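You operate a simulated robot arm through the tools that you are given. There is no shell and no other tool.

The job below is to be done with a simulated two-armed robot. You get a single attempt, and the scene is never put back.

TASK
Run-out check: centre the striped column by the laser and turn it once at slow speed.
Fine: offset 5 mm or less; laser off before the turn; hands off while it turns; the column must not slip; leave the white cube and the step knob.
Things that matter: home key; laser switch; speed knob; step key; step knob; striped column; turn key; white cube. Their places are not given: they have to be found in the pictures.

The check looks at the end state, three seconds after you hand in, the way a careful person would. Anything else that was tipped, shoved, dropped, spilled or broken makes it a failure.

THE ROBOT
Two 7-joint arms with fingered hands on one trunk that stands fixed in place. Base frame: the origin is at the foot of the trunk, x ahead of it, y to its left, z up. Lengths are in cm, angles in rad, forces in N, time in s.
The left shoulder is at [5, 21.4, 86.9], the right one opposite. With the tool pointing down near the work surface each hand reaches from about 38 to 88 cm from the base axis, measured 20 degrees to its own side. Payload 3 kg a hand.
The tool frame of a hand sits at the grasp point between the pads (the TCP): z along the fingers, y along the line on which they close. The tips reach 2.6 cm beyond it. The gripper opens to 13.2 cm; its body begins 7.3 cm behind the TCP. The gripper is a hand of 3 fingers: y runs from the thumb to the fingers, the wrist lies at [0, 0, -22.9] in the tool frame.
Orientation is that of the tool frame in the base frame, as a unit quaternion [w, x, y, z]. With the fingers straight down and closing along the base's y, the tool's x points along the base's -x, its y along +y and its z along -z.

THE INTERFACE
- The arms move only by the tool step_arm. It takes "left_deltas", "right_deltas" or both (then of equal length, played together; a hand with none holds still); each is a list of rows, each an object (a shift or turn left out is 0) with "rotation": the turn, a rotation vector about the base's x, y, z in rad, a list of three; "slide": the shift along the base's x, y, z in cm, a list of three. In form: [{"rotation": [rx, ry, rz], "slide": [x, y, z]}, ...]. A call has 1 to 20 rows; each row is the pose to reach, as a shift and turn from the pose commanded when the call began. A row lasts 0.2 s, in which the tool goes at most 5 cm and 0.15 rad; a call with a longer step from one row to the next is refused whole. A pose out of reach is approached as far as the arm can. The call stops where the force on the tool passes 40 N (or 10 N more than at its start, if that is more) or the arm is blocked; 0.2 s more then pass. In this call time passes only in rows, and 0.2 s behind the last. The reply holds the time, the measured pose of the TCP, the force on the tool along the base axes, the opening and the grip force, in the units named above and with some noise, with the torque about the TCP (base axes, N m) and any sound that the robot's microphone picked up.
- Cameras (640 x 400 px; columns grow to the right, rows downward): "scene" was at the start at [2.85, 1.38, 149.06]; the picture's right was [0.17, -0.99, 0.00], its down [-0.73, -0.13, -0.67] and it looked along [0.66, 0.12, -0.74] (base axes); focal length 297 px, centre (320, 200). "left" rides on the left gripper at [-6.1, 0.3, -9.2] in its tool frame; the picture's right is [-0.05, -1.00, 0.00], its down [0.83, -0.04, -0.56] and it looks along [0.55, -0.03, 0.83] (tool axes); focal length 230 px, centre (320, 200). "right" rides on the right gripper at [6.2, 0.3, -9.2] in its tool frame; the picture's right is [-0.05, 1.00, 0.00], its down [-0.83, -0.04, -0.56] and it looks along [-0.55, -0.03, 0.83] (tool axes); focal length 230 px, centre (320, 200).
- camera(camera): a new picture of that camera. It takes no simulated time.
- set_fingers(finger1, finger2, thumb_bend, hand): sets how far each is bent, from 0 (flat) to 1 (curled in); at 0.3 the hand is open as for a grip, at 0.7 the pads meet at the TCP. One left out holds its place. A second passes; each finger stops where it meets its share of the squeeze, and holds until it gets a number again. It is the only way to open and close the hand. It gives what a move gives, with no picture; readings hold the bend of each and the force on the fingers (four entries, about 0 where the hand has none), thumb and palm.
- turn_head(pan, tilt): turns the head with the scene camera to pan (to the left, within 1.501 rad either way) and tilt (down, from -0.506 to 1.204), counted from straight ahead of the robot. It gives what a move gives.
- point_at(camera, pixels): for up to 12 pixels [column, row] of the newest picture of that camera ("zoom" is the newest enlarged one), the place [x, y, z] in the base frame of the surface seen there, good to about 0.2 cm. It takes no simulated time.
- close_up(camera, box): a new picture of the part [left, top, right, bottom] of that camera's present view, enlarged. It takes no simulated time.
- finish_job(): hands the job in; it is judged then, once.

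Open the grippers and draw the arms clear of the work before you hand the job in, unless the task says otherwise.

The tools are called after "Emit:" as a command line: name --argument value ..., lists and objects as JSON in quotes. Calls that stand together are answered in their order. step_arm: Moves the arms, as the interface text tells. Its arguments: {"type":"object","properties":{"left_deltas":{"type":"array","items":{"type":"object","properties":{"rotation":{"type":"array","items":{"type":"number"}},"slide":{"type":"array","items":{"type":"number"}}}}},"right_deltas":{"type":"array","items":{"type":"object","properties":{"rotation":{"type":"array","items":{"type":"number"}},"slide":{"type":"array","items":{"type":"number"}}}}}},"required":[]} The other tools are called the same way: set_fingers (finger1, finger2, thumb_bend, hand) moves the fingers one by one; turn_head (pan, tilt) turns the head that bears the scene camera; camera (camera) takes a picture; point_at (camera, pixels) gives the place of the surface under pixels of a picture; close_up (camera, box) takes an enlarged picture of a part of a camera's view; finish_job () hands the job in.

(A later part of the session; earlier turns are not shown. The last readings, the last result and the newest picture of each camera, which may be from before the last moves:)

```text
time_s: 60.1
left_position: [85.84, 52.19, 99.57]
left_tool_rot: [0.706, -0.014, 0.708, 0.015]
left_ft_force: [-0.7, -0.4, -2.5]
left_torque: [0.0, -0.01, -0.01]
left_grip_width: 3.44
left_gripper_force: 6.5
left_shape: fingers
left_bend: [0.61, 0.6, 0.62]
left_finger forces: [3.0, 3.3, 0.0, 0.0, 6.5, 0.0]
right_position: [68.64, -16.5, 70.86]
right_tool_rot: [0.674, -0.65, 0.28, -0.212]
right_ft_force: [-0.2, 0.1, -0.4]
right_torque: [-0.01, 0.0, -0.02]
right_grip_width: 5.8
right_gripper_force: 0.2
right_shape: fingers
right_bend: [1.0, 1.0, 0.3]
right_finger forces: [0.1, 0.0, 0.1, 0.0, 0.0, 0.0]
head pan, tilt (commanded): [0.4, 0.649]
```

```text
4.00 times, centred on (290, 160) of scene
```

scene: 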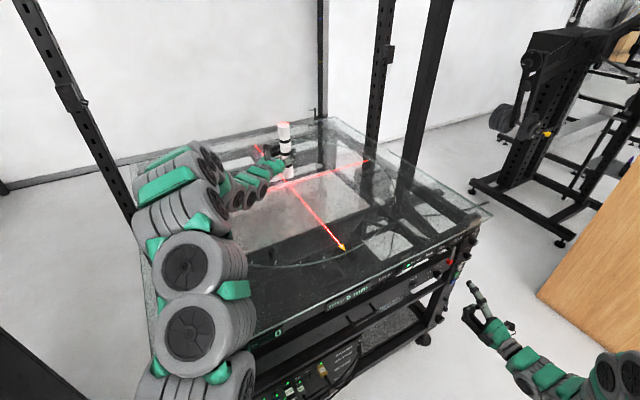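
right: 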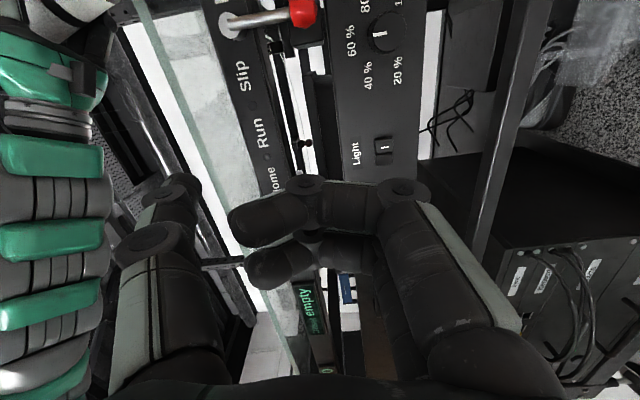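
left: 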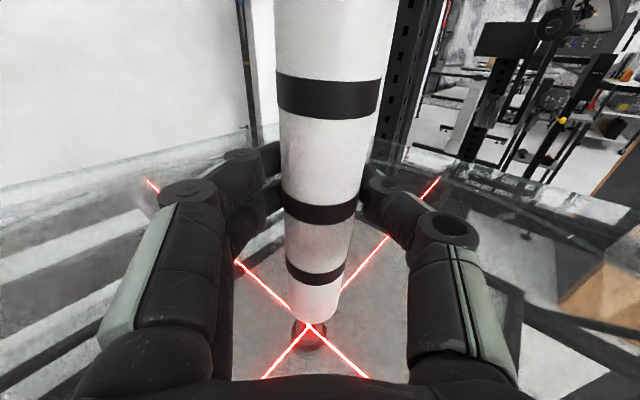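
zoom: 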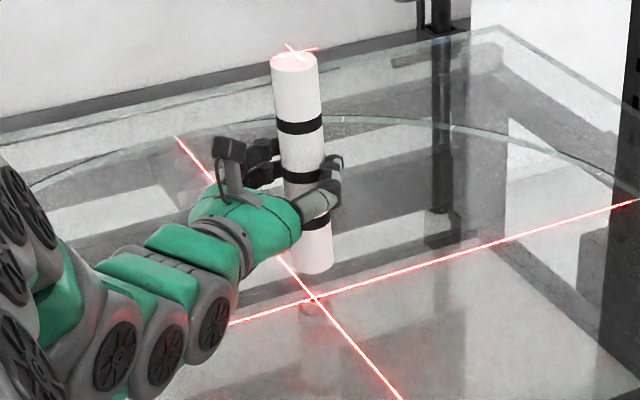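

The laser cross now also falls on the column's top, near its far edge at zoom (302,51). I read the display and zoom on the top.

Emit:
close_up --camera "scene" --box '[320, 270, 400, 316]'

Emit:
close_up --camera "scene" --box '[268, 110, 308, 140]'

Emit:
close_up --camera "left" --box '[220, 240, 420, 380]'

```text
8.00 times, centred on (360, 293) of scene
```

zoom: 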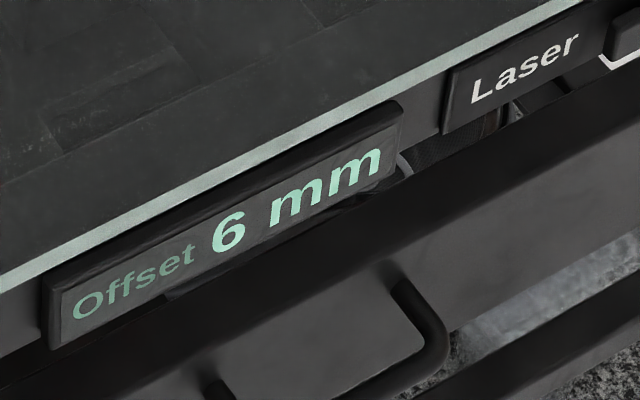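

```text
13.33 times, centred on (288, 125) of scene
```

zoom: 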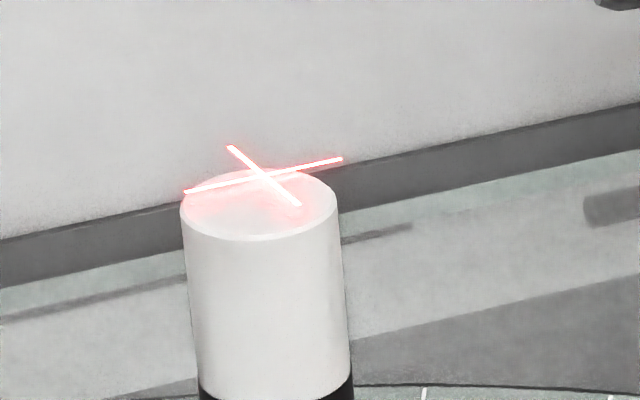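

```text
2.86 times, centred on (320, 310) of left
```

zoom: 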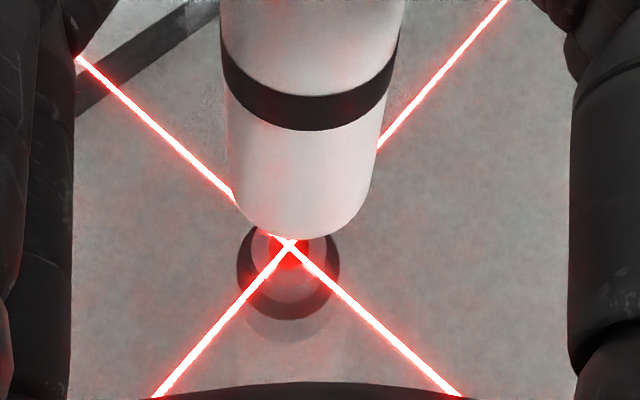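

The Offset display shows 6 mm while hovering. I lower the column to just above the disc first and then read again.

Emit:
step_arm --left_deltas '[{"slide": [0, 0, -0.8]}, {"slide": [0, 0, -1.6]}, {"slide": [0, 0, -2.3]}, {"slide": [0, 0, -2.8]}, {"slide": [0, 0, -3.1]}, {"slide": [0, 0, -3.3]}, {"slide": [0, 0, -3.3]}]'

Emit:
close_up --camera "scene" --box '[320, 270, 400, 316]'

Emit:
close_up --camera "scene" --box '[262, 110, 322, 200]'

Emit:
close_up --camera "left" --box '[220, 240, 420, 380]'

```text
time_s: 61.7
left_position: [86.02, 52.24, 96.3]
left_tool_rot: [0.706, -0.012, 0.708, 0.014]
left_ft_force: [0.1, 0.4, -1.7]
left_torque: [-0.01, 0.04, 0.0]
left_grip_width: 3.46
left_gripper_force: 6.4
left_shape: fingers
left_bend: [0.61, 0.6, 0.62]
left_finger forces: [2.9, 3.3, 0.1, 0.0, 6.4, 0.0]
right_position: [68.64, -16.54, 70.84]
right_tool_rot: [0.674, -0.65, 0.28, -0.212]
right_ft_force: [0.2, 0.0, -0.1]
right_torque: [-0.02, -0.03, -0.01]
right_grip_width: 5.8
right_gripper_force: 0.1
right_shape: fingers
right_bend: [1.0, 1.0, 0.3]
right_finger forces: [0.0, 0.0, 0.0, 0.0, 0.0, 0.0]
head pan, tilt (commanded): [0.4, 0.649]
```

```text
8.00 times, centred on (360, 293) of scene
```

zoom: 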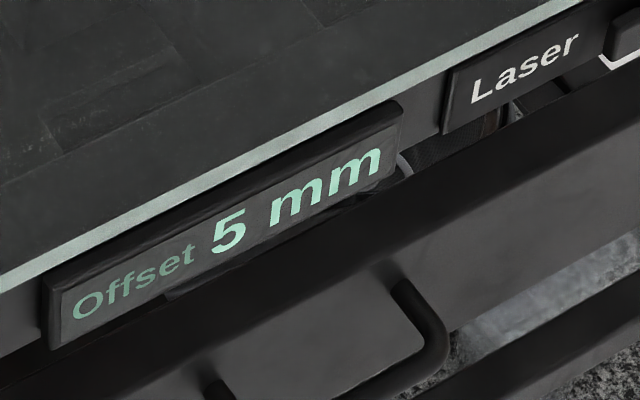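

```text
4.44 times, centred on (292, 155) of scene
```

zoom: 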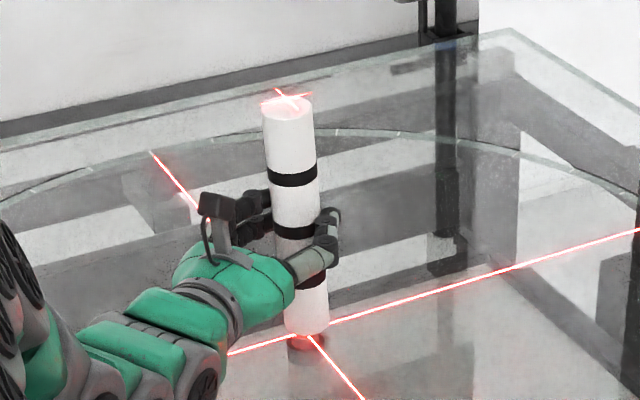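

```text
2.86 times, centred on (320, 310) of left
```

zoom: 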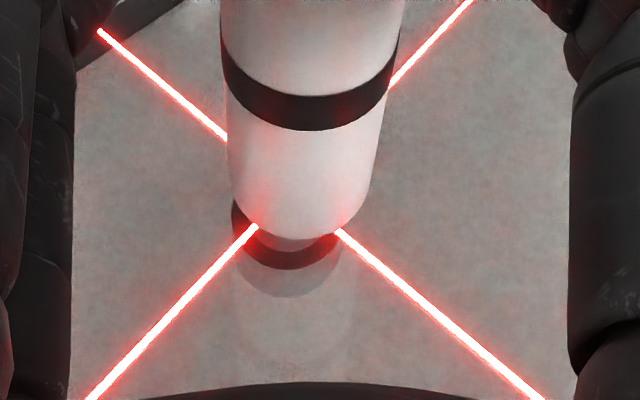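

5 mm now, and the column hangs upright. I lower in millimetre steps until it touches the disc.

Emit:
step_arm --left_deltas '[{"slide": [0, 0, -0.15]}, {"slide": [0, 0, -0.3]}, {"slide": [0, 0, -0.4]}, {"slide": [0, 0, -0.4]}]'

Emit:
close_up --camera "scene" --box '[320, 270, 400, 316]'

Emit:
close_up --camera "left" --box '[220, 240, 420, 380]'

```text
time_s: 62.7
left_position: [85.91, 52.13, 95.92]
left_tool_rot: [0.706, -0.013, 0.708, 0.014]
left_ft_force: [0.1, 0.1, -1.8]
left_torque: [0.01, 0.02, -0.01]
left_grip_width: 3.46
left_gripper_force: 6.2
left_shape: fingers
left_bend: [0.61, 0.6, 0.62]
left_finger forces: [2.9, 3.3, 0.0, 0.0, 6.4, 0.0]
right_position: [68.55, -16.52, 70.83]
right_tool_rot: [0.674, -0.65, 0.281, -0.212]
right_ft_force: [0.0, 0.3, 0.4]
right_torque: [0.0, -0.02, 0.0]
right_grip_width: 5.8
right_gripper_force: 0.1
right_shape: fingers
right_bend: [1.0, 1.0, 0.3]
right_finger forces: [0.0, 0.0, 0.0, 0.0, 0.0, 0.1]
head pan, tilt (commanded): [0.4, 0.649]
```

```text
8.00 times, centred on (360, 293) of scene
```

zoom: 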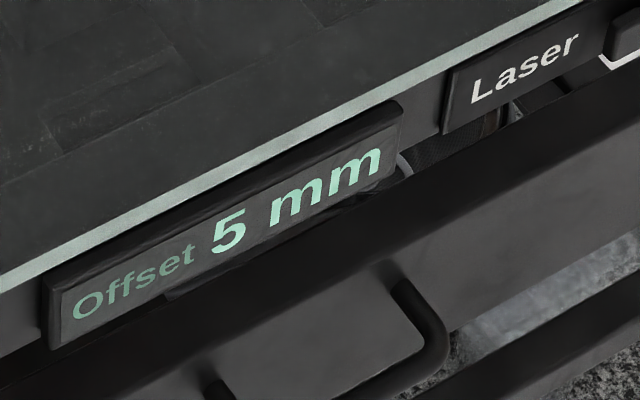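

```text
2.86 times, centred on (320, 310) of left
```

zoom: 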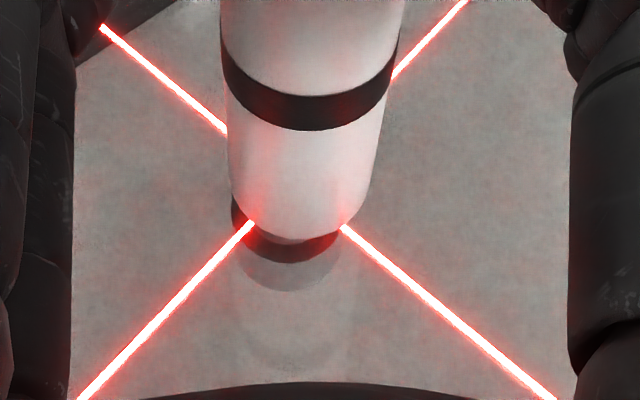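

It isn't touching yet. The cross on the disc seems to pass a few mm to the left of the column's axis, so I shift the hand 0.3 cm to the left (+y) and read again.

Emit:
step_arm --left_deltas '[{"slide": [0, 0.15, 0]}, {"slide": [0, 0.3, 0]}, {"slide": [0, 0.3, 0]}]'

Emit:
close_up --camera "scene" --box '[320, 270, 400, 316]'

```text
time_s: 63.5
left_position: [85.78, 52.48, 95.9]
left_tool_rot: [0.706, -0.013, 0.708, 0.014]
left_ft_force: [0.0, -0.5, -2.2]
left_torque: [-0.01, 0.04, 0.0]
left_grip_width: 3.47
left_gripper_force: 6.2
left_shape: fingers
left_bend: [0.61, 0.6, 0.62]
left_finger forces: [2.9, 3.3, 0.0, 0.0, 6.5, 0.0]
right_position: [68.66, -16.51, 70.79]
right_tool_rot: [0.674, -0.649, 0.281, -0.212]
right_ft_force: [0.7, 0.1, 0.6]
right_torque: [0.02, -0.02, 0.01]
right_grip_width: 5.79
right_gripper_force: 0.0
right_shape: fingers
right_bend: [1.0, 1.0, 0.3]
right_finger forces: [0.0, 0.1, 0.1, 0.1, 0.0, 0.1]
head pan, tilt (commanded): [0.4, 0.649]
```

```text
8.00 times, centred on (360, 293) of scene
```

zoom: 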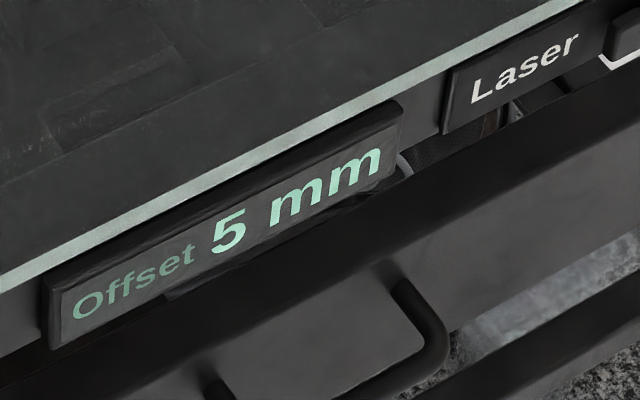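

Still 5 mm, so the error is mostly along x. I shift 0.4 cm forward (+x).

Emit:
step_arm --left_deltas '[{"slide": [0.2, 0, 0]}, {"slide": [0.4, 0, 0]}, {"slide": [0.4, 0, 0]}]'

Emit:
close_up --camera "scene" --box '[320, 270, 400, 316]'

```text
time_s: 64.3
left_position: [86.35, 52.51, 95.8]
left_tool_rot: [0.706, -0.013, 0.708, 0.015]
left_ft_force: [0.7, 0.4, -2.3]
left_torque: [0.0, -0.01, 0.0]
left_grip_width: 3.45
left_gripper_force: 6.1
left_shape: fingers
left_bend: [0.61, 0.6, 0.62]
left_finger forces: [2.8, 3.3, 0.0, 0.0, 6.4, 0.1]
right_position: [68.6, -16.67, 70.78]
right_tool_rot: [0.674, -0.65, 0.28, -0.212]
right_ft_force: [-1.2, 0.4, 0.2]
right_torque: [0.01, 0.03, -0.04]
right_grip_width: 5.78
right_gripper_force: 0.0
right_shape: fingers
right_bend: [1.0, 1.0, 0.3]
right_finger forces: [0.1, 0.0, 0.0, 0.0, 0.0, 0.1]
head pan, tilt (commanded): [0.4, 0.649]
```

```text
8.00 times, centred on (360, 293) of scene
```

zoom: 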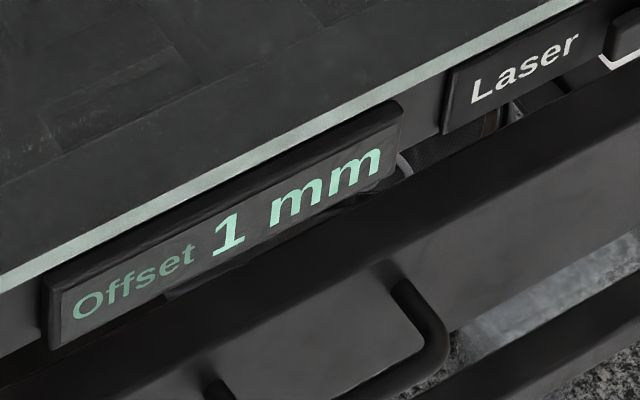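

1 mm. Now I lower in tiny steps until the disc carries the weight.

Emit:
step_arm --left_deltas '[{"slide": [0, 0, -0.1]}, {"slide": [0, 0, -0.2]}, {"slide": [0, 0, -0.25]}, {"slide": [0, 0, -0.25]}]'

Emit:
close_up --camera "scene" --box '[320, 270, 400, 316]'

Emit:
close_up --camera "left" --box '[220, 240, 420, 380]'

```text
time_s: 65.3
left_position: [86.29, 52.48, 95.64]
left_tool_rot: [0.706, -0.013, 0.708, 0.014]
left_ft_force: [0.6, 0.1, -2.1]
left_torque: [-0.01, 0.02, -0.02]
left_grip_width: 3.44
left_gripper_force: 5.9
left_shape: fingers
left_bend: [0.61, 0.6, 0.62]
left_finger forces: [2.9, 3.3, 0.1, 0.0, 6.3, 0.0]
right_position: [68.52, -16.58, 70.84]
right_tool_rot: [0.674, -0.649, 0.28, -0.212]
right_ft_force: [-0.1, -0.4, 0.2]
right_torque: [-0.02, -0.02, -0.02]
right_grip_width: 5.76
right_gripper_force: 0.1
right_shape: fingers
right_bend: [1.0, 1.0, 0.3]
right_finger forces: [0.0, 0.0, 0.1, 0.0, 0.0, 0.0]
head pan, tilt (commanded): [0.4, 0.649]
```

```text
8.00 times, centred on (360, 293) of scene
```

zoom: 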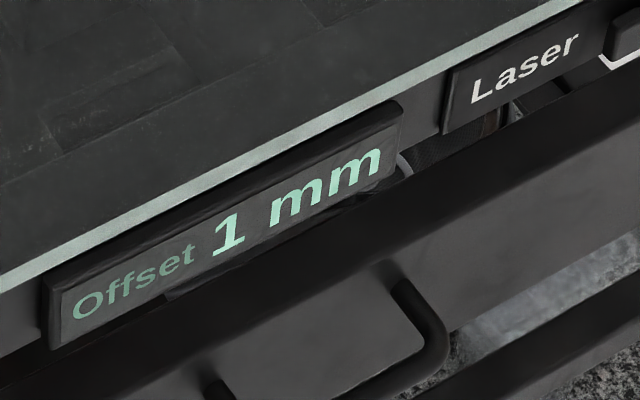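

```text
2.86 times, centred on (320, 310) of left
```

zoom: 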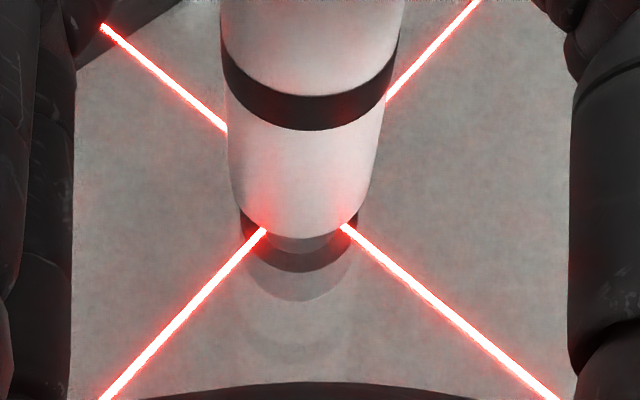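

Still hanging (−2.1 N). I lower another 2–3 mm.

Emit:
step_arm --left_deltas '[{"slide": [0, 0, -0.1]}, {"slide": [0, 0, -0.2]}, {"slide": [0, 0, -0.2]}]'

Emit:
step_arm --left_deltas '[{"slide": [0, 0, -0.05]}, {"slide": [0, 0, -0.1]}, {"slide": [0, 0, -0.1]}]'

Emit:
close_up --camera "scene" --box '[320, 270, 400, 316]'

Emit:
close_up --camera "left" --box '[220, 240, 420, 380]'

```text
time_s: 66.1
left_position: [86.31, 52.46, 95.32]
left_tool_rot: [0.706, -0.014, 0.708, 0.016]
left_ft_force: [-0.2, 0.0, -1.2]
left_torque: [0.01, 0.0, 0.01]
left_grip_width: 3.45
left_gripper_force: 6.1
left_shape: fingers
left_bend: [0.61, 0.6, 0.62]
left_finger forces: [3.0, 3.2, 0.0, 0.0, 6.4, 0.0]
right_position: [68.74, -16.52, 70.8]
right_tool_rot: [0.674, -0.65, 0.28, -0.212]
right_ft_force: [-0.3, 0.4, 0.6]
right_torque: [0.0, 0.0, 0.0]
right_grip_width: 5.79
right_gripper_force: 0.1
right_shape: fingers
right_bend: [1.0, 1.0, 0.3]
right_finger forces: [0.0, 0.0, 0.0, 0.0, 0.0, 0.0]
head pan, tilt (commanded): [0.4, 0.649]
```

```text
time_s: 66.9
left_position: [86.29, 52.61, 95.44]
left_tool_rot: [0.706, -0.013, 0.708, 0.015]
left_ft_force: [1.2, -0.2, 4.8]
left_torque: [0.01, -0.09, -0.02]
left_grip_width: 3.45
left_gripper_force: 6.6
left_shape: fingers
left_bend: [0.61, 0.6, 0.62]
left_finger forces: [3.2, 3.4, 0.0, 0.1, 6.7, 0.0]
right_position: [68.5, -16.58, 70.78]
right_tool_rot: [0.674, -0.65, 0.281, -0.212]
right_ft_force: [1.0, 0.3, -0.2]
right_torque: [-0.04, 0.02, 0.0]
right_grip_width: 5.78
right_gripper_force: 0.1
right_shape: fingers
right_bend: [1.0, 1.0, 0.3]
right_finger forces: [0.0, 0.0, 0.0, 0.0, 0.1, 0.0]
head pan, tilt (commanded): [0.4, 0.649]
```

```text
8.00 times, centred on (360, 293) of scene
```

zoom: 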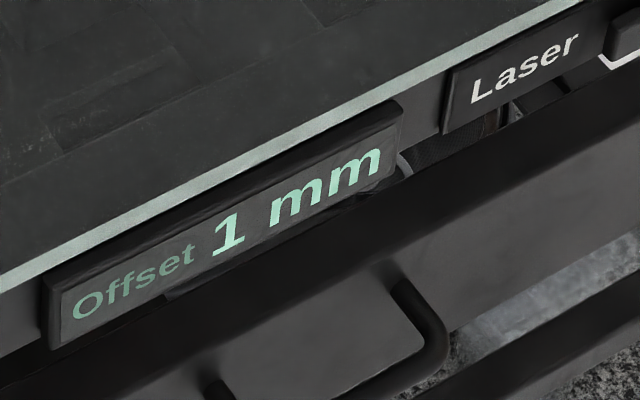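

```text
2.86 times, centred on (320, 310) of left
```

zoom: 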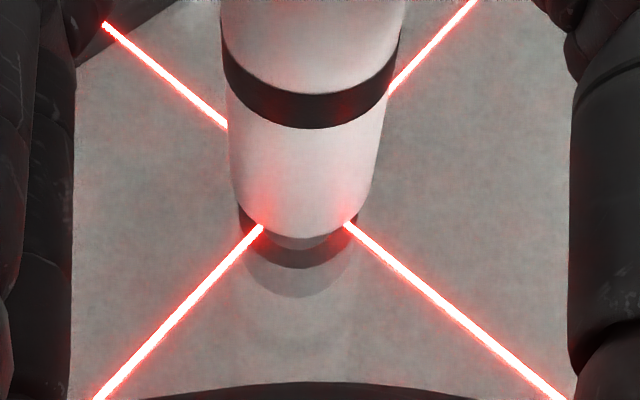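

Contact: the force flipped to +4.8 N and the display still reads 1 mm. I ease up half a millimetre and begin letting go gradually.

Emit:
step_arm --left_deltas '[{"slide": [0, 0, 0.05]}, {"slide": [0, 0, 0.05]}]'

Emit:
set_fingers --hand "left" --finger1 0.615 --finger2 0.615 --thumb_bend 0.625

Emit:
close_up --camera "scene" --box '[320, 270, 400, 316]'

```text
time_s: 67.5
left_position: [86.33, 52.49, 95.36]
left_tool_rot: [0.706, -0.013, 0.708, 0.014]
left_ft_force: [1.0, -0.3, 0.6]
left_torque: [-0.01, -0.01, 0.03]
left_grip_width: 3.46
left_gripper_force: 6.4
left_shape: fingers
left_bend: [0.61, 0.6, 0.62]
left_finger forces: [3.0, 3.4, 0.1, 0.1, 6.6, 0.0]
right_position: [68.69, -16.64, 70.9]
right_tool_rot: [0.674, -0.649, 0.281, -0.213]
right_ft_force: [0.3, 1.5, 0.4]
right_torque: [-0.01, -0.05, 0.0]
right_grip_width: 5.76
right_gripper_force: 0.0
right_shape: fingers
right_bend: [1.0, 1.0, 0.3]
right_finger forces: [0.1, 0.0, 0.0, 0.0, 0.0, 0.0]
head pan, tilt (commanded): [0.4, 0.649]
```

```text
time_s: 68.5
left_position: [86.23, 52.4, 95.29]
left_tool_rot: [0.706, -0.013, 0.708, 0.015]
left_ft_force: [1.2, 0.7, 0.7]
left_torque: [-0.02, 0.03, 0.02]
left_grip_width: 3.57
left_gripper_force: 2.6
left_shape: fingers
left_bend: [0.6, 0.6, 0.61]
left_finger forces: [1.1, 1.3, 0.0, 0.1, 2.8, 0.1]
right_position: [68.49, -16.56, 70.8]
right_tool_rot: [0.674, -0.65, 0.281, -0.212]
right_ft_force: [-0.3, 0.9, 0.2]
right_torque: [-0.01, -0.02, 0.04]
right_grip_width: 5.81
right_gripper_force: 0.0
right_shape: fingers
right_bend: [1.0, 1.0, 0.3]
right_finger forces: [0.0, 0.1, 0.0, 0.0, 0.0, 0.1]
head pan, tilt (commanded): [0.4, 0.649]
```

```text
8.00 times, centred on (360, 293) of scene
```

zoom: 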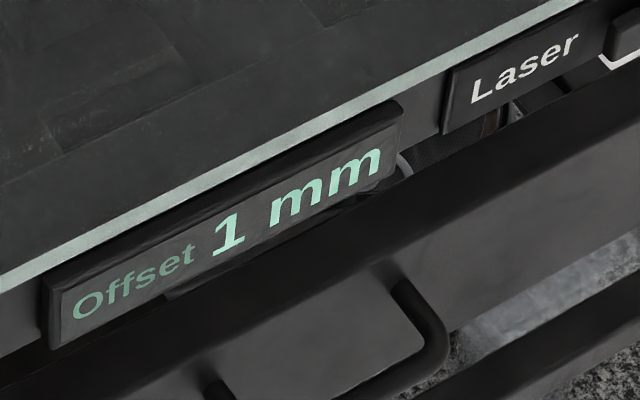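

Force is near zero and the grip is down to 2.6 N with the display still at 1 mm. I let go further in two small steps.

Emit:
set_fingers --hand "left" --finger1 0.59 --finger2 0.59 --thumb_bend 0.6

Emit:
set_fingers --hand "left" --finger1 0.54 --finger2 0.54 --thumb_bend 0.55

Emit:
close_up --camera "scene" --box '[320, 270, 400, 316]'

Emit:
camera --camera "left"

```text
time_s: 69.5
left_position: [86.38, 52.41, 95.31]
left_tool_rot: [0.706, -0.013, 0.708, 0.015]
left_ft_force: [0.5, 0.2, -0.3]
left_torque: [0.01, -0.03, -0.03]
left_grip_width: 3.77
left_gripper_force: 0.9
left_shape: fingers
left_bend: [0.59, 0.59, 0.6]
left_finger forces: [0.2, 0.3, 0.1, 0.0, 0.6, 0.1]
right_position: [68.68, -16.64, 70.92]
right_tool_rot: [0.674, -0.65, 0.281, -0.212]
right_ft_force: [-0.4, -0.5, -0.5]
right_torque: [-0.01, -0.02, 0.02]
right_grip_width: 5.77
right_gripper_force: 0.1
right_shape: fingers
right_bend: [1.0, 1.0, 0.3]
right_finger forces: [0.0, 0.0, 0.1, 0.0, 0.1, 0.0]
head pan, tilt (commanded): [0.4, 0.649]
```

```text
time_s: 70.5
left_position: [86.36, 52.44, 95.52]
left_tool_rot: [0.706, -0.013, 0.708, 0.015]
left_ft_force: [0.7, 0.5, -0.8]
left_torque: [0.0, 0.0, 0.0]
left_grip_width: 5.22
left_gripper_force: 0.0
left_shape: fingers
left_bend: [0.54, 0.54, 0.55]
left_finger forces: [0.1, 0.0, 0.1, 0.1, 0.0, 0.0]
right_position: [68.6, -16.49, 70.91]
right_tool_rot: [0.675, -0.649, 0.281, -0.211]
right_ft_force: [-0.5, 0.4, 0.2]
right_torque: [-0.01, 0.02, -0.01]
right_grip_width: 5.77
right_gripper_force: 0.1
right_shape: fingers
right_bend: [1.0, 1.0, 0.3]
right_finger forces: [0.0, 0.0, 0.0, 0.0, 0.0, 0.0]
head pan, tilt (commanded): [0.4, 0.649]
```

```text
8.00 times, centred on (360, 293) of scene
```

zoom: 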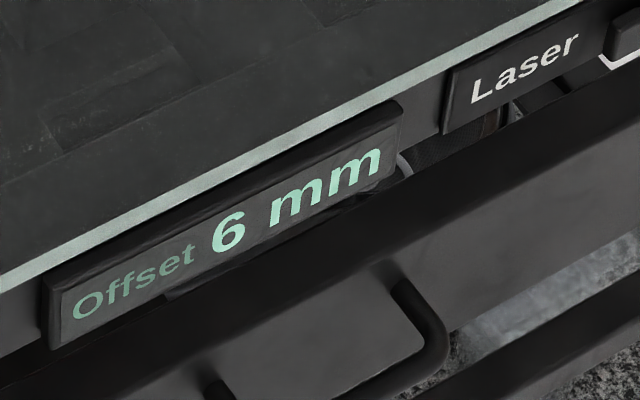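

```text
taken
```

left: 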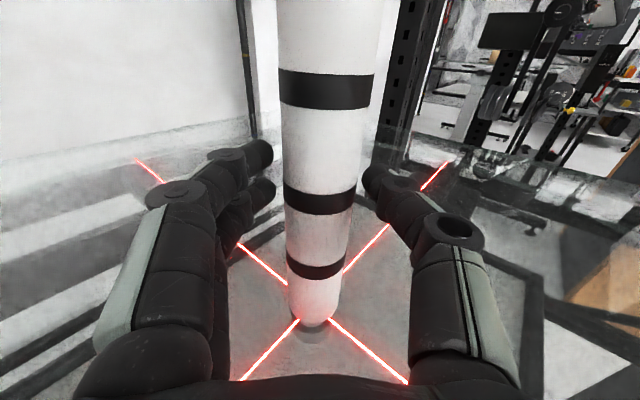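

The reading went to 6 mm as the column settled off the pads. I wait a moment and read again, looking at the column from both views.

Emit:
step_arm --left_deltas '[{"slide": [0, 0, 0]}, {"slide": [0, 0, 0]}, {"slide": [0, 0, 0]}, {"slide": [0, 0, 0]}, {"slide": [0, 0, 0]}]'

Emit:
close_up --camera "scene" --box '[320, 270, 400, 316]'

Emit:
close_up --camera "scene" --box '[262, 120, 322, 200]'

Emit:
close_up --camera "left" --box '[220, 240, 420, 380]'

```text
time_s: 71.7
left_position: [86.28, 52.45, 95.43]
left_tool_rot: [0.706, -0.014, 0.708, 0.015]
left_ft_force: [-0.4, -0.5, -0.7]
left_torque: [-0.02, 0.0, 0.02]
left_grip_width: 5.19
left_gripper_force: 0.0
left_shape: fingers
left_bend: [0.54, 0.54, 0.55]
left_finger forces: [0.0, 0.1, 0.0, 0.0, 0.0, 0.0]
right_position: [68.58, -16.48, 70.79]
right_tool_rot: [0.674, -0.65, 0.281, -0.212]
right_ft_force: [0.1, -0.2, 0.6]
right_torque: [-0.01, 0.01, 0.0]
right_grip_width: 5.77
right_gripper_force: 0.0
right_shape: fingers
right_bend: [1.0, 1.0, 0.3]
right_finger forces: [0.0, 0.0, 0.0, 0.0, 0.0, 0.0]
head pan, tilt (commanded): [0.4, 0.649]
```

```text
8.00 times, centred on (360, 293) of scene
```

zoom: 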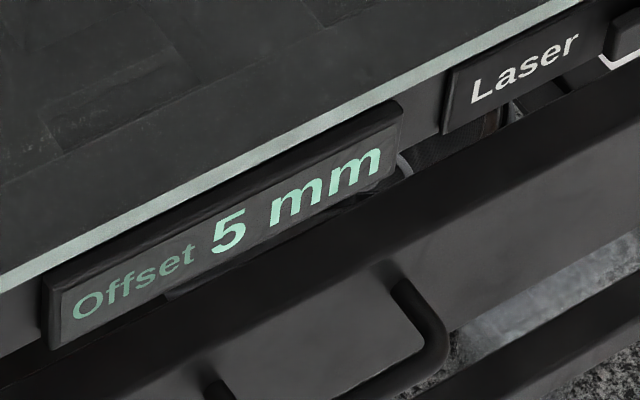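

```text
5.00 times, centred on (292, 160) of scene
```

zoom: 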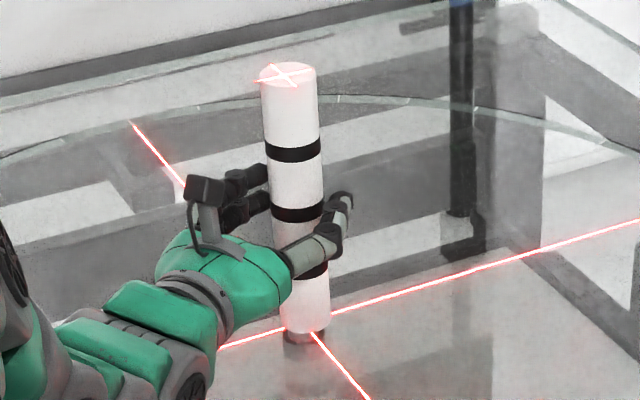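

```text
2.86 times, centred on (320, 310) of left
```

zoom: 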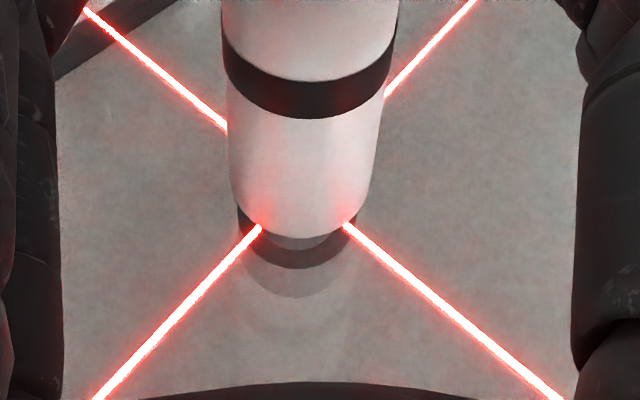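

It settled at 5 mm, just at the limit, so I want it better. I zoom on the cross on the column's top to see which way it is off.

Emit:
close_up --camera "scene" --box '[276, 124, 308, 148]'

Emit:
point_at --camera "zoom" --pixels '[[295, 190], [240, 190], [370, 190], [300, 150], [300, 215], [300, 180]]'

```text
16.00 times, centred on (292, 136) of scene
```

zoom: 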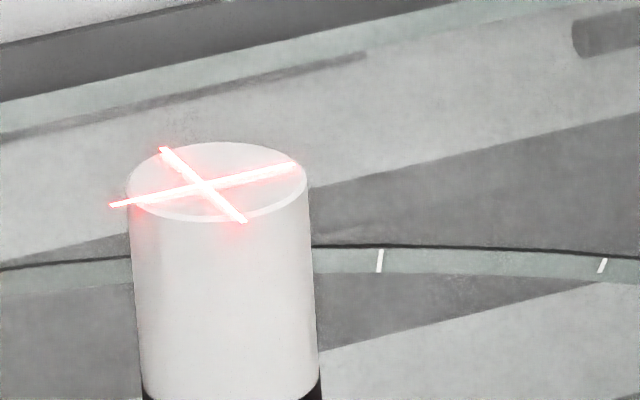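

```text
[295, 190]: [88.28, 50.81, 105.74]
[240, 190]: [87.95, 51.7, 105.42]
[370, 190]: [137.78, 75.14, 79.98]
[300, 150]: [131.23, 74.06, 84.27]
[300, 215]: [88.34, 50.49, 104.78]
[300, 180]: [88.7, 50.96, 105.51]
```

The cross sits about 4 mm toward −x and 1–2 mm toward +y of the column's centre, matching the 5 mm reading. I'll regrip it the same way, lift a few mm, shift it by that much and set it down again.

Emit:
set_fingers --hand "left" --finger1 0.61 --finger2 0.61 --thumb_bend 0.61

Emit:
set_fingers --hand "left" --finger1 0.65 --finger2 0.65 --thumb_bend 0.65

Emit:
close_up --camera "scene" --box '[320, 270, 400, 316]'

Emit:
close_up --camera "scene" --box '[276, 124, 308, 148]'

```text
time_s: 72.7
left_position: [86.37, 52.54, 95.46]
left_tool_rot: [0.706, -0.013, 0.708, 0.014]
left_ft_force: [0.7, 0.0, -0.1]
left_torque: [0.03, 0.01, 0.03]
left_grip_width: 3.9
left_gripper_force: 2.7
left_shape: fingers
left_bend: [0.59, 0.59, 0.6]
left_finger forces: [1.6, 1.5, 0.1, 0.0, 2.7, 0.0]
right_position: [68.59, -16.48, 70.85]
right_tool_rot: [0.674, -0.65, 0.281, -0.211]
right_ft_force: [0.1, 0.0, -0.2]
right_torque: [0.02, -0.01, 0.0]
right_grip_width: 5.77
right_gripper_force: 0.0
right_shape: fingers
right_bend: [1.0, 1.0, 0.3]
right_finger forces: [0.0, 0.1, 0.0, 0.0, 0.0, 0.1]
head pan, tilt (commanded): [0.4, 0.649]
```

```text
time_s: 73.7
left_position: [86.41, 52.53, 95.45]
left_tool_rot: [0.706, -0.014, 0.708, 0.015]
left_ft_force: [0.3, -0.2, 0.2]
left_torque: [-0.04, -0.02, 0.02]
left_grip_width: 3.7
left_gripper_force: 7.4
left_shape: fingers
left_bend: [0.6, 0.59, 0.62]
left_finger forces: [3.9, 4.0, 0.1, 0.1, 7.4, 0.0]
right_position: [68.64, -16.51, 70.72]
right_tool_rot: [0.674, -0.65, 0.28, -0.211]
right_ft_force: [-0.2, -0.1, -0.2]
right_torque: [-0.01, 0.0, 0.02]
right_grip_width: 5.77
right_gripper_force: 0.1
right_shape: fingers
right_bend: [1.0, 1.0, 0.3]
right_finger forces: [0.1, 0.0, 0.0, 0.0, 0.0, 0.1]
head pan, tilt (commanded): [0.4, 0.649]
```

```text
8.00 times, centred on (360, 293) of scene
```

zoom: 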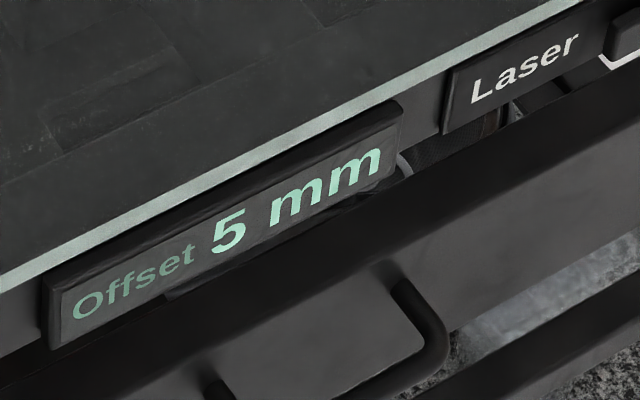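

```text
16.00 times, centred on (292, 136) of scene
```

zoom: 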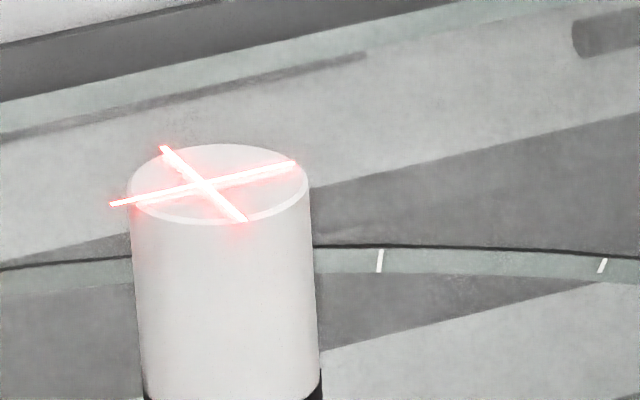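

In the fresh grip the column stays upright and the display remains 5 mm. I lift 3 mm, shift by (−0.4,+0.14) and read.

Emit:
step_arm --left_deltas '[{"slide": [0, 0, 0.15]}, {"slide": [0, 0, 0.35]}, {"slide": [-0.2, 0.07, 0.35]}, {"slide": [-0.4, 0.14, 0.35]}, {"slide": [-0.4, 0.14, 0.35]}]'

Emit:
close_up --camera "scene" --box '[320, 270, 400, 316]'

Emit:
close_up --camera "scene" --box '[276, 124, 308, 148]'

```text
time_s: 74.9
left_position: [85.9, 52.72, 95.73]
left_tool_rot: [0.706, -0.013, 0.708, 0.015]
left_ft_force: [-0.3, -0.4, -2.6]
left_torque: [-0.04, 0.03, 0.01]
left_grip_width: 3.72
left_gripper_force: 7.8
left_shape: fingers
left_bend: [0.6, 0.6, 0.62]
left_finger forces: [4.0, 3.9, 0.0, 0.0, 7.6, 0.1]
right_position: [68.67, -16.58, 70.75]
right_tool_rot: [0.675, -0.649, 0.28, -0.212]
right_ft_force: [0.3, 0.6, -1.0]
right_torque: [0.05, 0.02, -0.02]
right_grip_width: 5.75
right_gripper_force: 0.1
right_shape: fingers
right_bend: [1.0, 1.0, 0.3]
right_finger forces: [0.0, 0.0, 0.0, 0.1, 0.0, 0.0]
head pan, tilt (commanded): [0.4, 0.649]
```

```text
8.00 times, centred on (360, 293) of scene
```

zoom: 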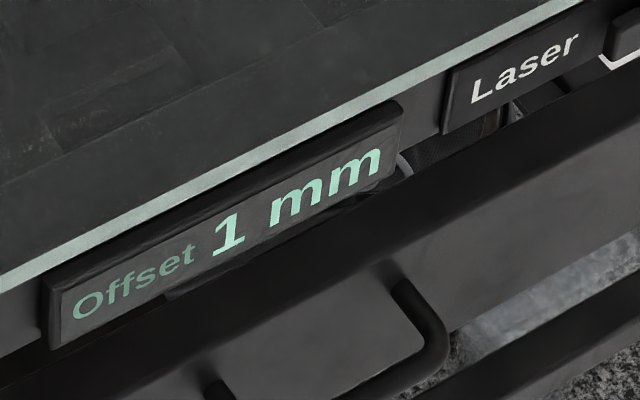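

```text
16.00 times, centred on (292, 136) of scene
```

zoom: 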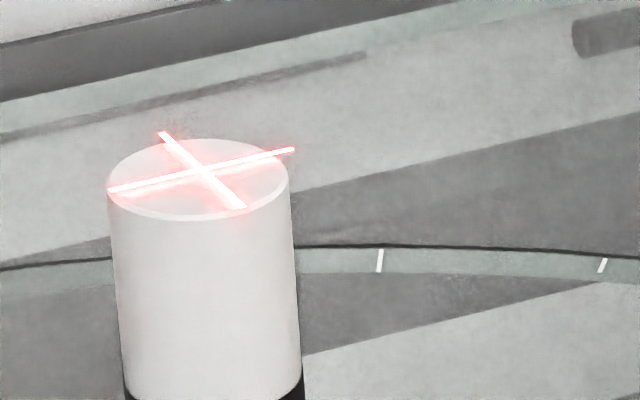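

1 mm again, now with an upright hold. I lower until the disc carries it.

Emit:
step_arm --left_deltas '[{"slide": [0, 0, -0.15]}, {"slide": [0, 0, -0.28]}, {"slide": [0, 0, -0.34]}, {"slide": [0, 0, -0.34]}]'

Emit:
close_up --camera "scene" --box '[320, 270, 400, 316]'

```text
time_s: 75.9
left_position: [85.93, 52.56, 95.52]
left_tool_rot: [0.706, -0.012, 0.708, 0.014]
left_ft_force: [0.6, -0.1, 1.2]
left_torque: [0.02, 0.0, 0.03]
left_grip_width: 3.71
left_gripper_force: 7.2
left_shape: fingers
left_bend: [0.6, 0.6, 0.62]
left_finger forces: [3.9, 4.0, 0.0, 0.0, 7.5, 0.0]
right_position: [68.69, -16.54, 70.77]
right_tool_rot: [0.674, -0.65, 0.28, -0.212]
right_ft_force: [-0.8, -0.4, 0.3]
right_torque: [-0.01, -0.02, 0.0]
right_grip_width: 5.77
right_gripper_force: 0.1
right_shape: fingers
right_bend: [1.0, 1.0, 0.3]
right_finger forces: [0.0, 0.0, 0.0, 0.0, 0.0, 0.1]
head pan, tilt (commanded): [0.4, 0.649]
```

```text
8.00 times, centred on (360, 293) of scene
```

zoom: 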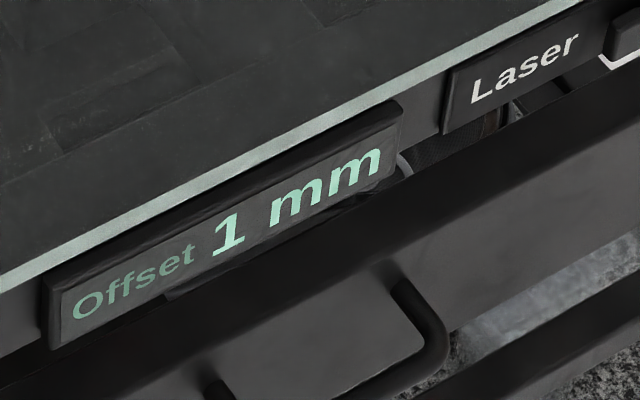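

Contact made (+1.2 N) and 1 mm shown. I let go gradually, watching the display.

Emit:
set_fingers --hand "left" --finger1 0.615 --finger2 0.615 --thumb_bend 0.62

Emit:
set_fingers --hand "left" --finger1 0.59 --finger2 0.59 --thumb_bend 0.6

Emit:
set_fingers --hand "left" --finger1 0.54 --finger2 0.54 --thumb_bend 0.55

Emit:
step_arm --left_deltas '[{"slide": [0, 0, 0]}, {"slide": [0, 0, 0]}, {"slide": [0, 0, 0]}, {"slide": [0, 0, 0]}]'

Emit:
close_up --camera "scene" --box '[320, 270, 400, 316]'

Emit:
close_up --camera "scene" --box '[276, 124, 308, 148]'

```text
time_s: 76.9
left_position: [85.95, 52.66, 95.37]
left_tool_rot: [0.706, -0.013, 0.708, 0.015]
left_ft_force: [0.4, -0.5, 1.4]
left_torque: [-0.02, -0.03, -0.04]
left_grip_width: 3.84
left_gripper_force: 3.4
left_shape: fingers
left_bend: [0.59, 0.59, 0.61]
left_finger forces: [1.9, 1.9, 0.0, 0.0, 3.9, 0.0]
right_position: [68.77, -16.46, 70.85]
right_tool_rot: [0.674, -0.65, 0.28, -0.211]
right_ft_force: [-0.1, 0.5, -1.2]
right_torque: [0.02, -0.02, 0.0]
right_grip_width: 5.79
right_gripper_force: 0.0
right_shape: fingers
right_bend: [1.0, 1.0, 0.3]
right_finger forces: [0.0, 0.0, 0.0, 0.0, 0.0, 0.0]
head pan, tilt (commanded): [0.4, 0.649]
```

```text
time_s: 77.9
left_position: [86.0, 52.68, 95.43]
left_tool_rot: [0.706, -0.014, 0.708, 0.015]
left_ft_force: [0.0, -0.3, 1.6]
left_torque: [-0.02, 0.0, -0.01]
left_grip_width: 3.96
left_gripper_force: 1.9
left_shape: fingers
left_bend: [0.58, 0.58, 0.59]
left_finger forces: [0.7, 0.7, 0.0, 0.0, 1.7, 0.0]
right_position: [68.6, -16.56, 70.85]
right_tool_rot: [0.674, -0.65, 0.28, -0.211]
right_ft_force: [0.9, 0.5, 0.1]
right_torque: [-0.01, -0.01, 0.0]
right_grip_width: 5.78
right_gripper_force: 0.1
right_shape: fingers
right_bend: [1.0, 1.0, 0.3]
right_finger forces: [0.0, 0.0, 0.0, 0.0, 0.0, 0.0]
head pan, tilt (commanded): [0.4, 0.649]
```

```text
time_s: 78.9
left_position: [86.01, 52.66, 95.41]
left_tool_rot: [0.706, -0.014, 0.708, 0.015]
left_ft_force: [0.1, 0.8, -0.2]
left_torque: [-0.02, -0.03, 0.0]
left_grip_width: 5.23
left_gripper_force: 0.1
left_shape: fingers
left_bend: [0.54, 0.54, 0.55]
left_finger forces: [0.0, 0.0, 0.1, 0.1, 0.0, 0.0]
right_position: [68.5, -16.49, 70.73]
right_tool_rot: [0.674, -0.65, 0.281, -0.211]
right_ft_force: [0.1, -0.1, 0.7]
right_torque: [-0.02, -0.01, 0.03]
right_grip_width: 5.78
right_gripper_force: 0.1
right_shape: fingers
right_bend: [1.0, 1.0, 0.3]
right_finger forces: [0.0, 0.0, 0.0, 0.0, 0.0, 0.1]
head pan, tilt (commanded): [0.4, 0.649]
```

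```text
time_s: 79.9
left_position: [85.97, 52.61, 95.43]
left_tool_rot: [0.706, -0.013, 0.708, 0.014]
left_ft_force: [-0.3, -0.1, -1.2]
left_torque: [0.01, 0.02, 0.02]
left_grip_width: 5.23
left_gripper_force: 0.1
left_shape: fingers
left_bend: [0.54, 0.54, 0.55]
left_finger forces: [0.0, 0.1, 0.0, 0.0, 0.1, 0.0]
right_position: [68.72, -16.48, 70.86]
right_tool_rot: [0.674, -0.65, 0.28, -0.211]
right_ft_force: [0.1, 0.5, -0.1]
right_torque: [0.01, 0.02, -0.01]
right_grip_width: 5.81
right_gripper_force: 0.0
right_shape: fingers
right_bend: [1.0, 1.0, 0.3]
right_finger forces: [0.0, 0.0, 0.0, 0.0, 0.0, 0.1]
head pan, tilt (commanded): [0.4, 0.649]
```

```text
8.00 times, centred on (360, 293) of scene
```

zoom: 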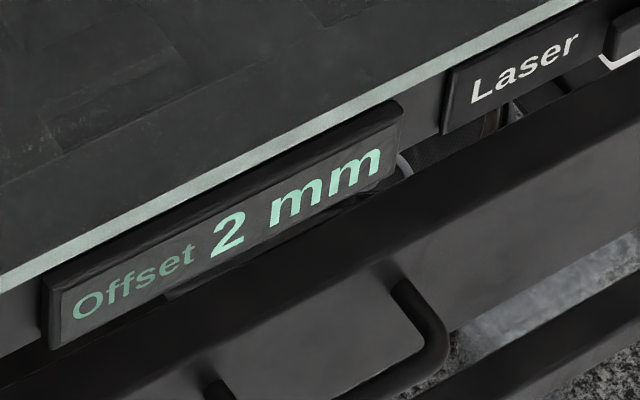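

```text
16.00 times, centred on (292, 136) of scene
```

zoom: 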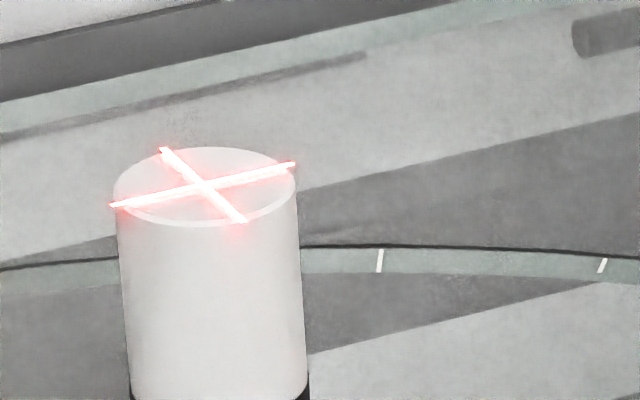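

2 mm with the column free-standing and upright: within tolerance. I open the hand fully and draw it straight back from the column.

Emit:
set_fingers --hand "left" --finger1 0.35 --finger2 0.35 --thumb_bend 0.35

Emit:
step_arm --left_deltas '[{"slide": [-1.0, -0.04, 0]}, {"slide": [-2.5, -0.1, 0]}, {"slide": [-4.5, -0.18, 0]}, {"slide": [-7.0, -0.28, 0]}, {"slide": [-9.5, -0.38, 0]}, {"slide": [-11, -0.44, 1.5]}, {"slide": [-12, -0.5, 4.5]}, {"slide": [-13, -0.5, 8.5]}, {"slide": [-14, -0.5, 12.5]}]'

Emit:
camera --camera "scene"

Emit:
close_up --camera "scene" --box '[320, 270, 400, 316]'

Emit:
camera --camera "left"

```text
time_s: 80.9
left_position: [85.99, 52.64, 95.38]
left_tool_rot: [0.706, -0.013, 0.708, 0.015]
left_ft_force: [0.3, -0.9, -0.1]
left_torque: [0.01, -0.03, 0.01]
left_grip_width: 11.74
left_gripper_force: 0.1
left_shape: fingers
left_bend: [0.35, 0.35, 0.35]
left_finger forces: [0.0, 0.0, 0.0, 0.0, 0.0, 0.0]
right_position: [68.59, -16.42, 70.85]
right_tool_rot: [0.674, -0.65, 0.281, -0.211]
right_ft_force: [0.3, 0.6, 0.7]
right_torque: [-0.02, -0.01, 0.0]
right_grip_width: 5.78
right_gripper_force: 0.0
right_shape: fingers
right_bend: [1.0, 1.0, 0.3]
right_finger forces: [0.0, 0.1, 0.0, 0.0, 0.0, 0.0]
head pan, tilt (commanded): [0.4, 0.649]
```

```text
time_s: 82.9
left_position: [71.83, 52.23, 107.98]
left_tool_rot: [0.705, -0.013, 0.709, 0.016]
left_ft_force: [0.4, 0.1, -0.4]
left_torque: [-0.02, -0.02, 0.02]
left_grip_width: 11.74
left_gripper_force: 0.1
left_shape: fingers
left_bend: [0.35, 0.35, 0.35]
left_finger forces: [0.0, 0.0, 0.0, 0.0, 0.1, 0.0]
right_position: [68.63, -16.44, 70.88]
right_tool_rot: [0.674, -0.65, 0.281, -0.212]
right_ft_force: [-1.0, 0.3, -0.4]
right_torque: [0.04, 0.02, -0.01]
right_grip_width: 5.78
right_gripper_force: 0.0
right_shape: fingers
right_bend: [1.0, 1.0, 0.3]
right_finger forces: [0.0, 0.0, 0.0, 0.0, 0.0, 0.1]
head pan, tilt (commanded): [0.4, 0.649]
```

```text
taken
```

scene: 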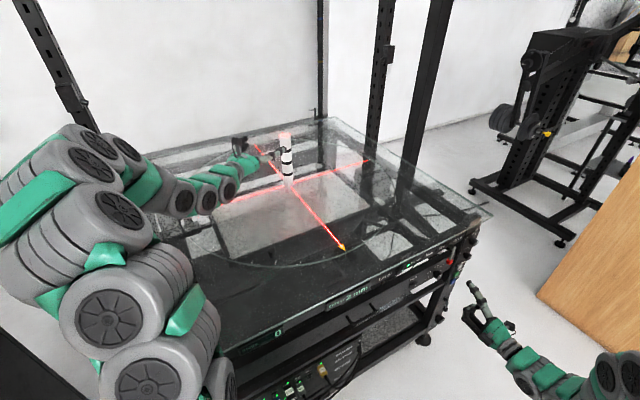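

```text
8.00 times, centred on (360, 293) of scene
```

zoom: 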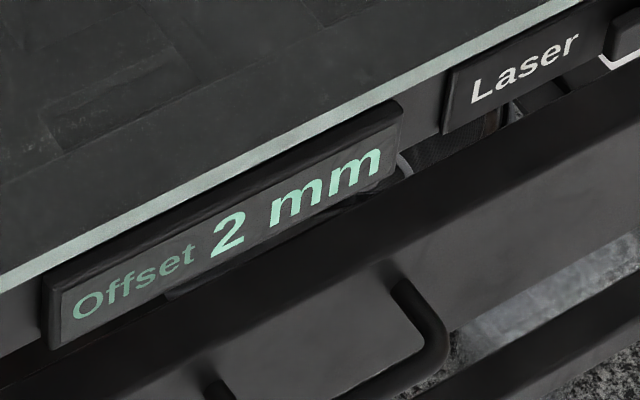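

```text
taken
```

left: 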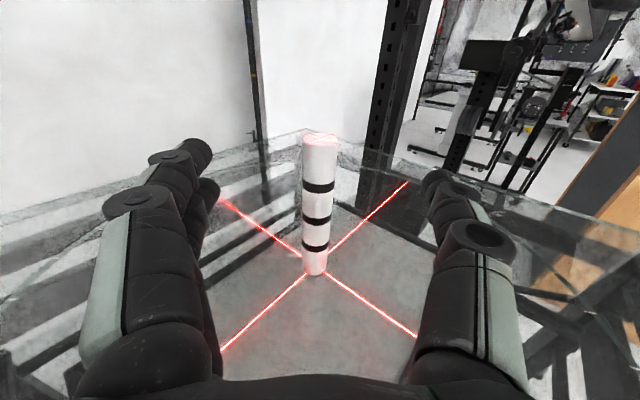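

The column stands alone at 2 mm. Next the laser goes off: I raise the left hand clear and bring the right thumb to a standoff in front of the rocker's left (O) half.

Emit:
step_arm --left_deltas '[{"slide": [-2, -1, 3]}, {"slide": [-4, -2, 6]}, {"slide": [-6, -3, 9]}, {"slide": [-8, -4, 12]}, {"slide": [-10, -5, 15]}, {"slide": [-10, -5, 15]}]' --right_deltas '[{"slide": [-1.0, 3.0, 0]}, {"slide": [-2.2, 6.2, 0]}, {"slide": [-3.3, 9.4, 0]}, {"slide": [-4.4, 12.5, 0]}, {"slide": [-5.5, 15.6, 0]}, {"slide": [-5.5, 15.6, 0]}]'

Emit:
camera --camera "right"

Emit:
close_up --camera "scene" --box '[340, 225, 460, 305]'

```text
time_s: 84.3
left_position: [61.72, 47.11, 122.8]
left_tool_rot: [0.706, -0.013, 0.708, 0.014]
left_ft_force: [0.4, 0.2, 0.3]
left_torque: [0.0, 0.0, 0.01]
left_grip_width: 11.77
left_gripper_force: 0.1
left_shape: fingers
left_bend: [0.35, 0.35, 0.35]
left_finger forces: [0.0, 0.0, 0.0, 0.1, 0.0, 0.1]
right_position: [63.21, -1.1, 70.61]
right_tool_rot: [0.674, -0.65, 0.281, -0.212]
right_ft_force: [0.0, 0.1, -0.6]
right_torque: [-0.04, -0.03, 0.01]
right_grip_width: 5.8
right_gripper_force: 0.0
right_shape: fingers
right_bend: [1.0, 1.0, 0.3]
right_finger forces: [0.1, 0.1, 0.0, 0.1, 0.0, 0.0]
head pan, tilt (commanded): [0.4, 0.649]
```

```text
taken
```

right: 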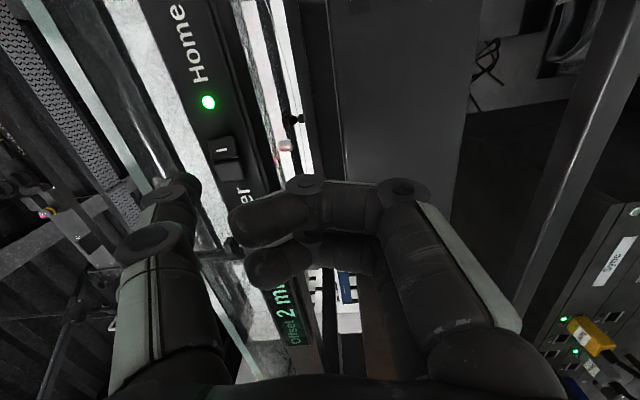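

```text
5.00 times, centred on (400, 265) of scene
```

zoom: 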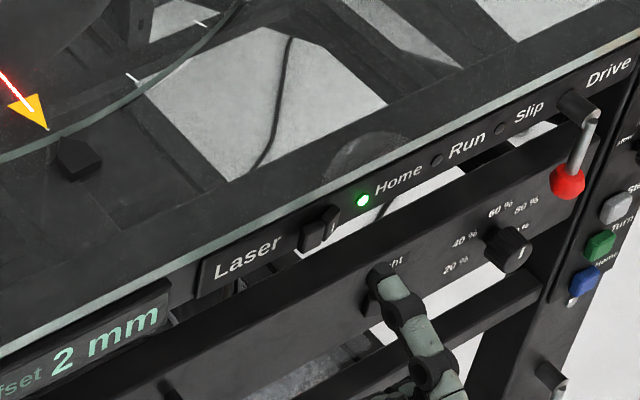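

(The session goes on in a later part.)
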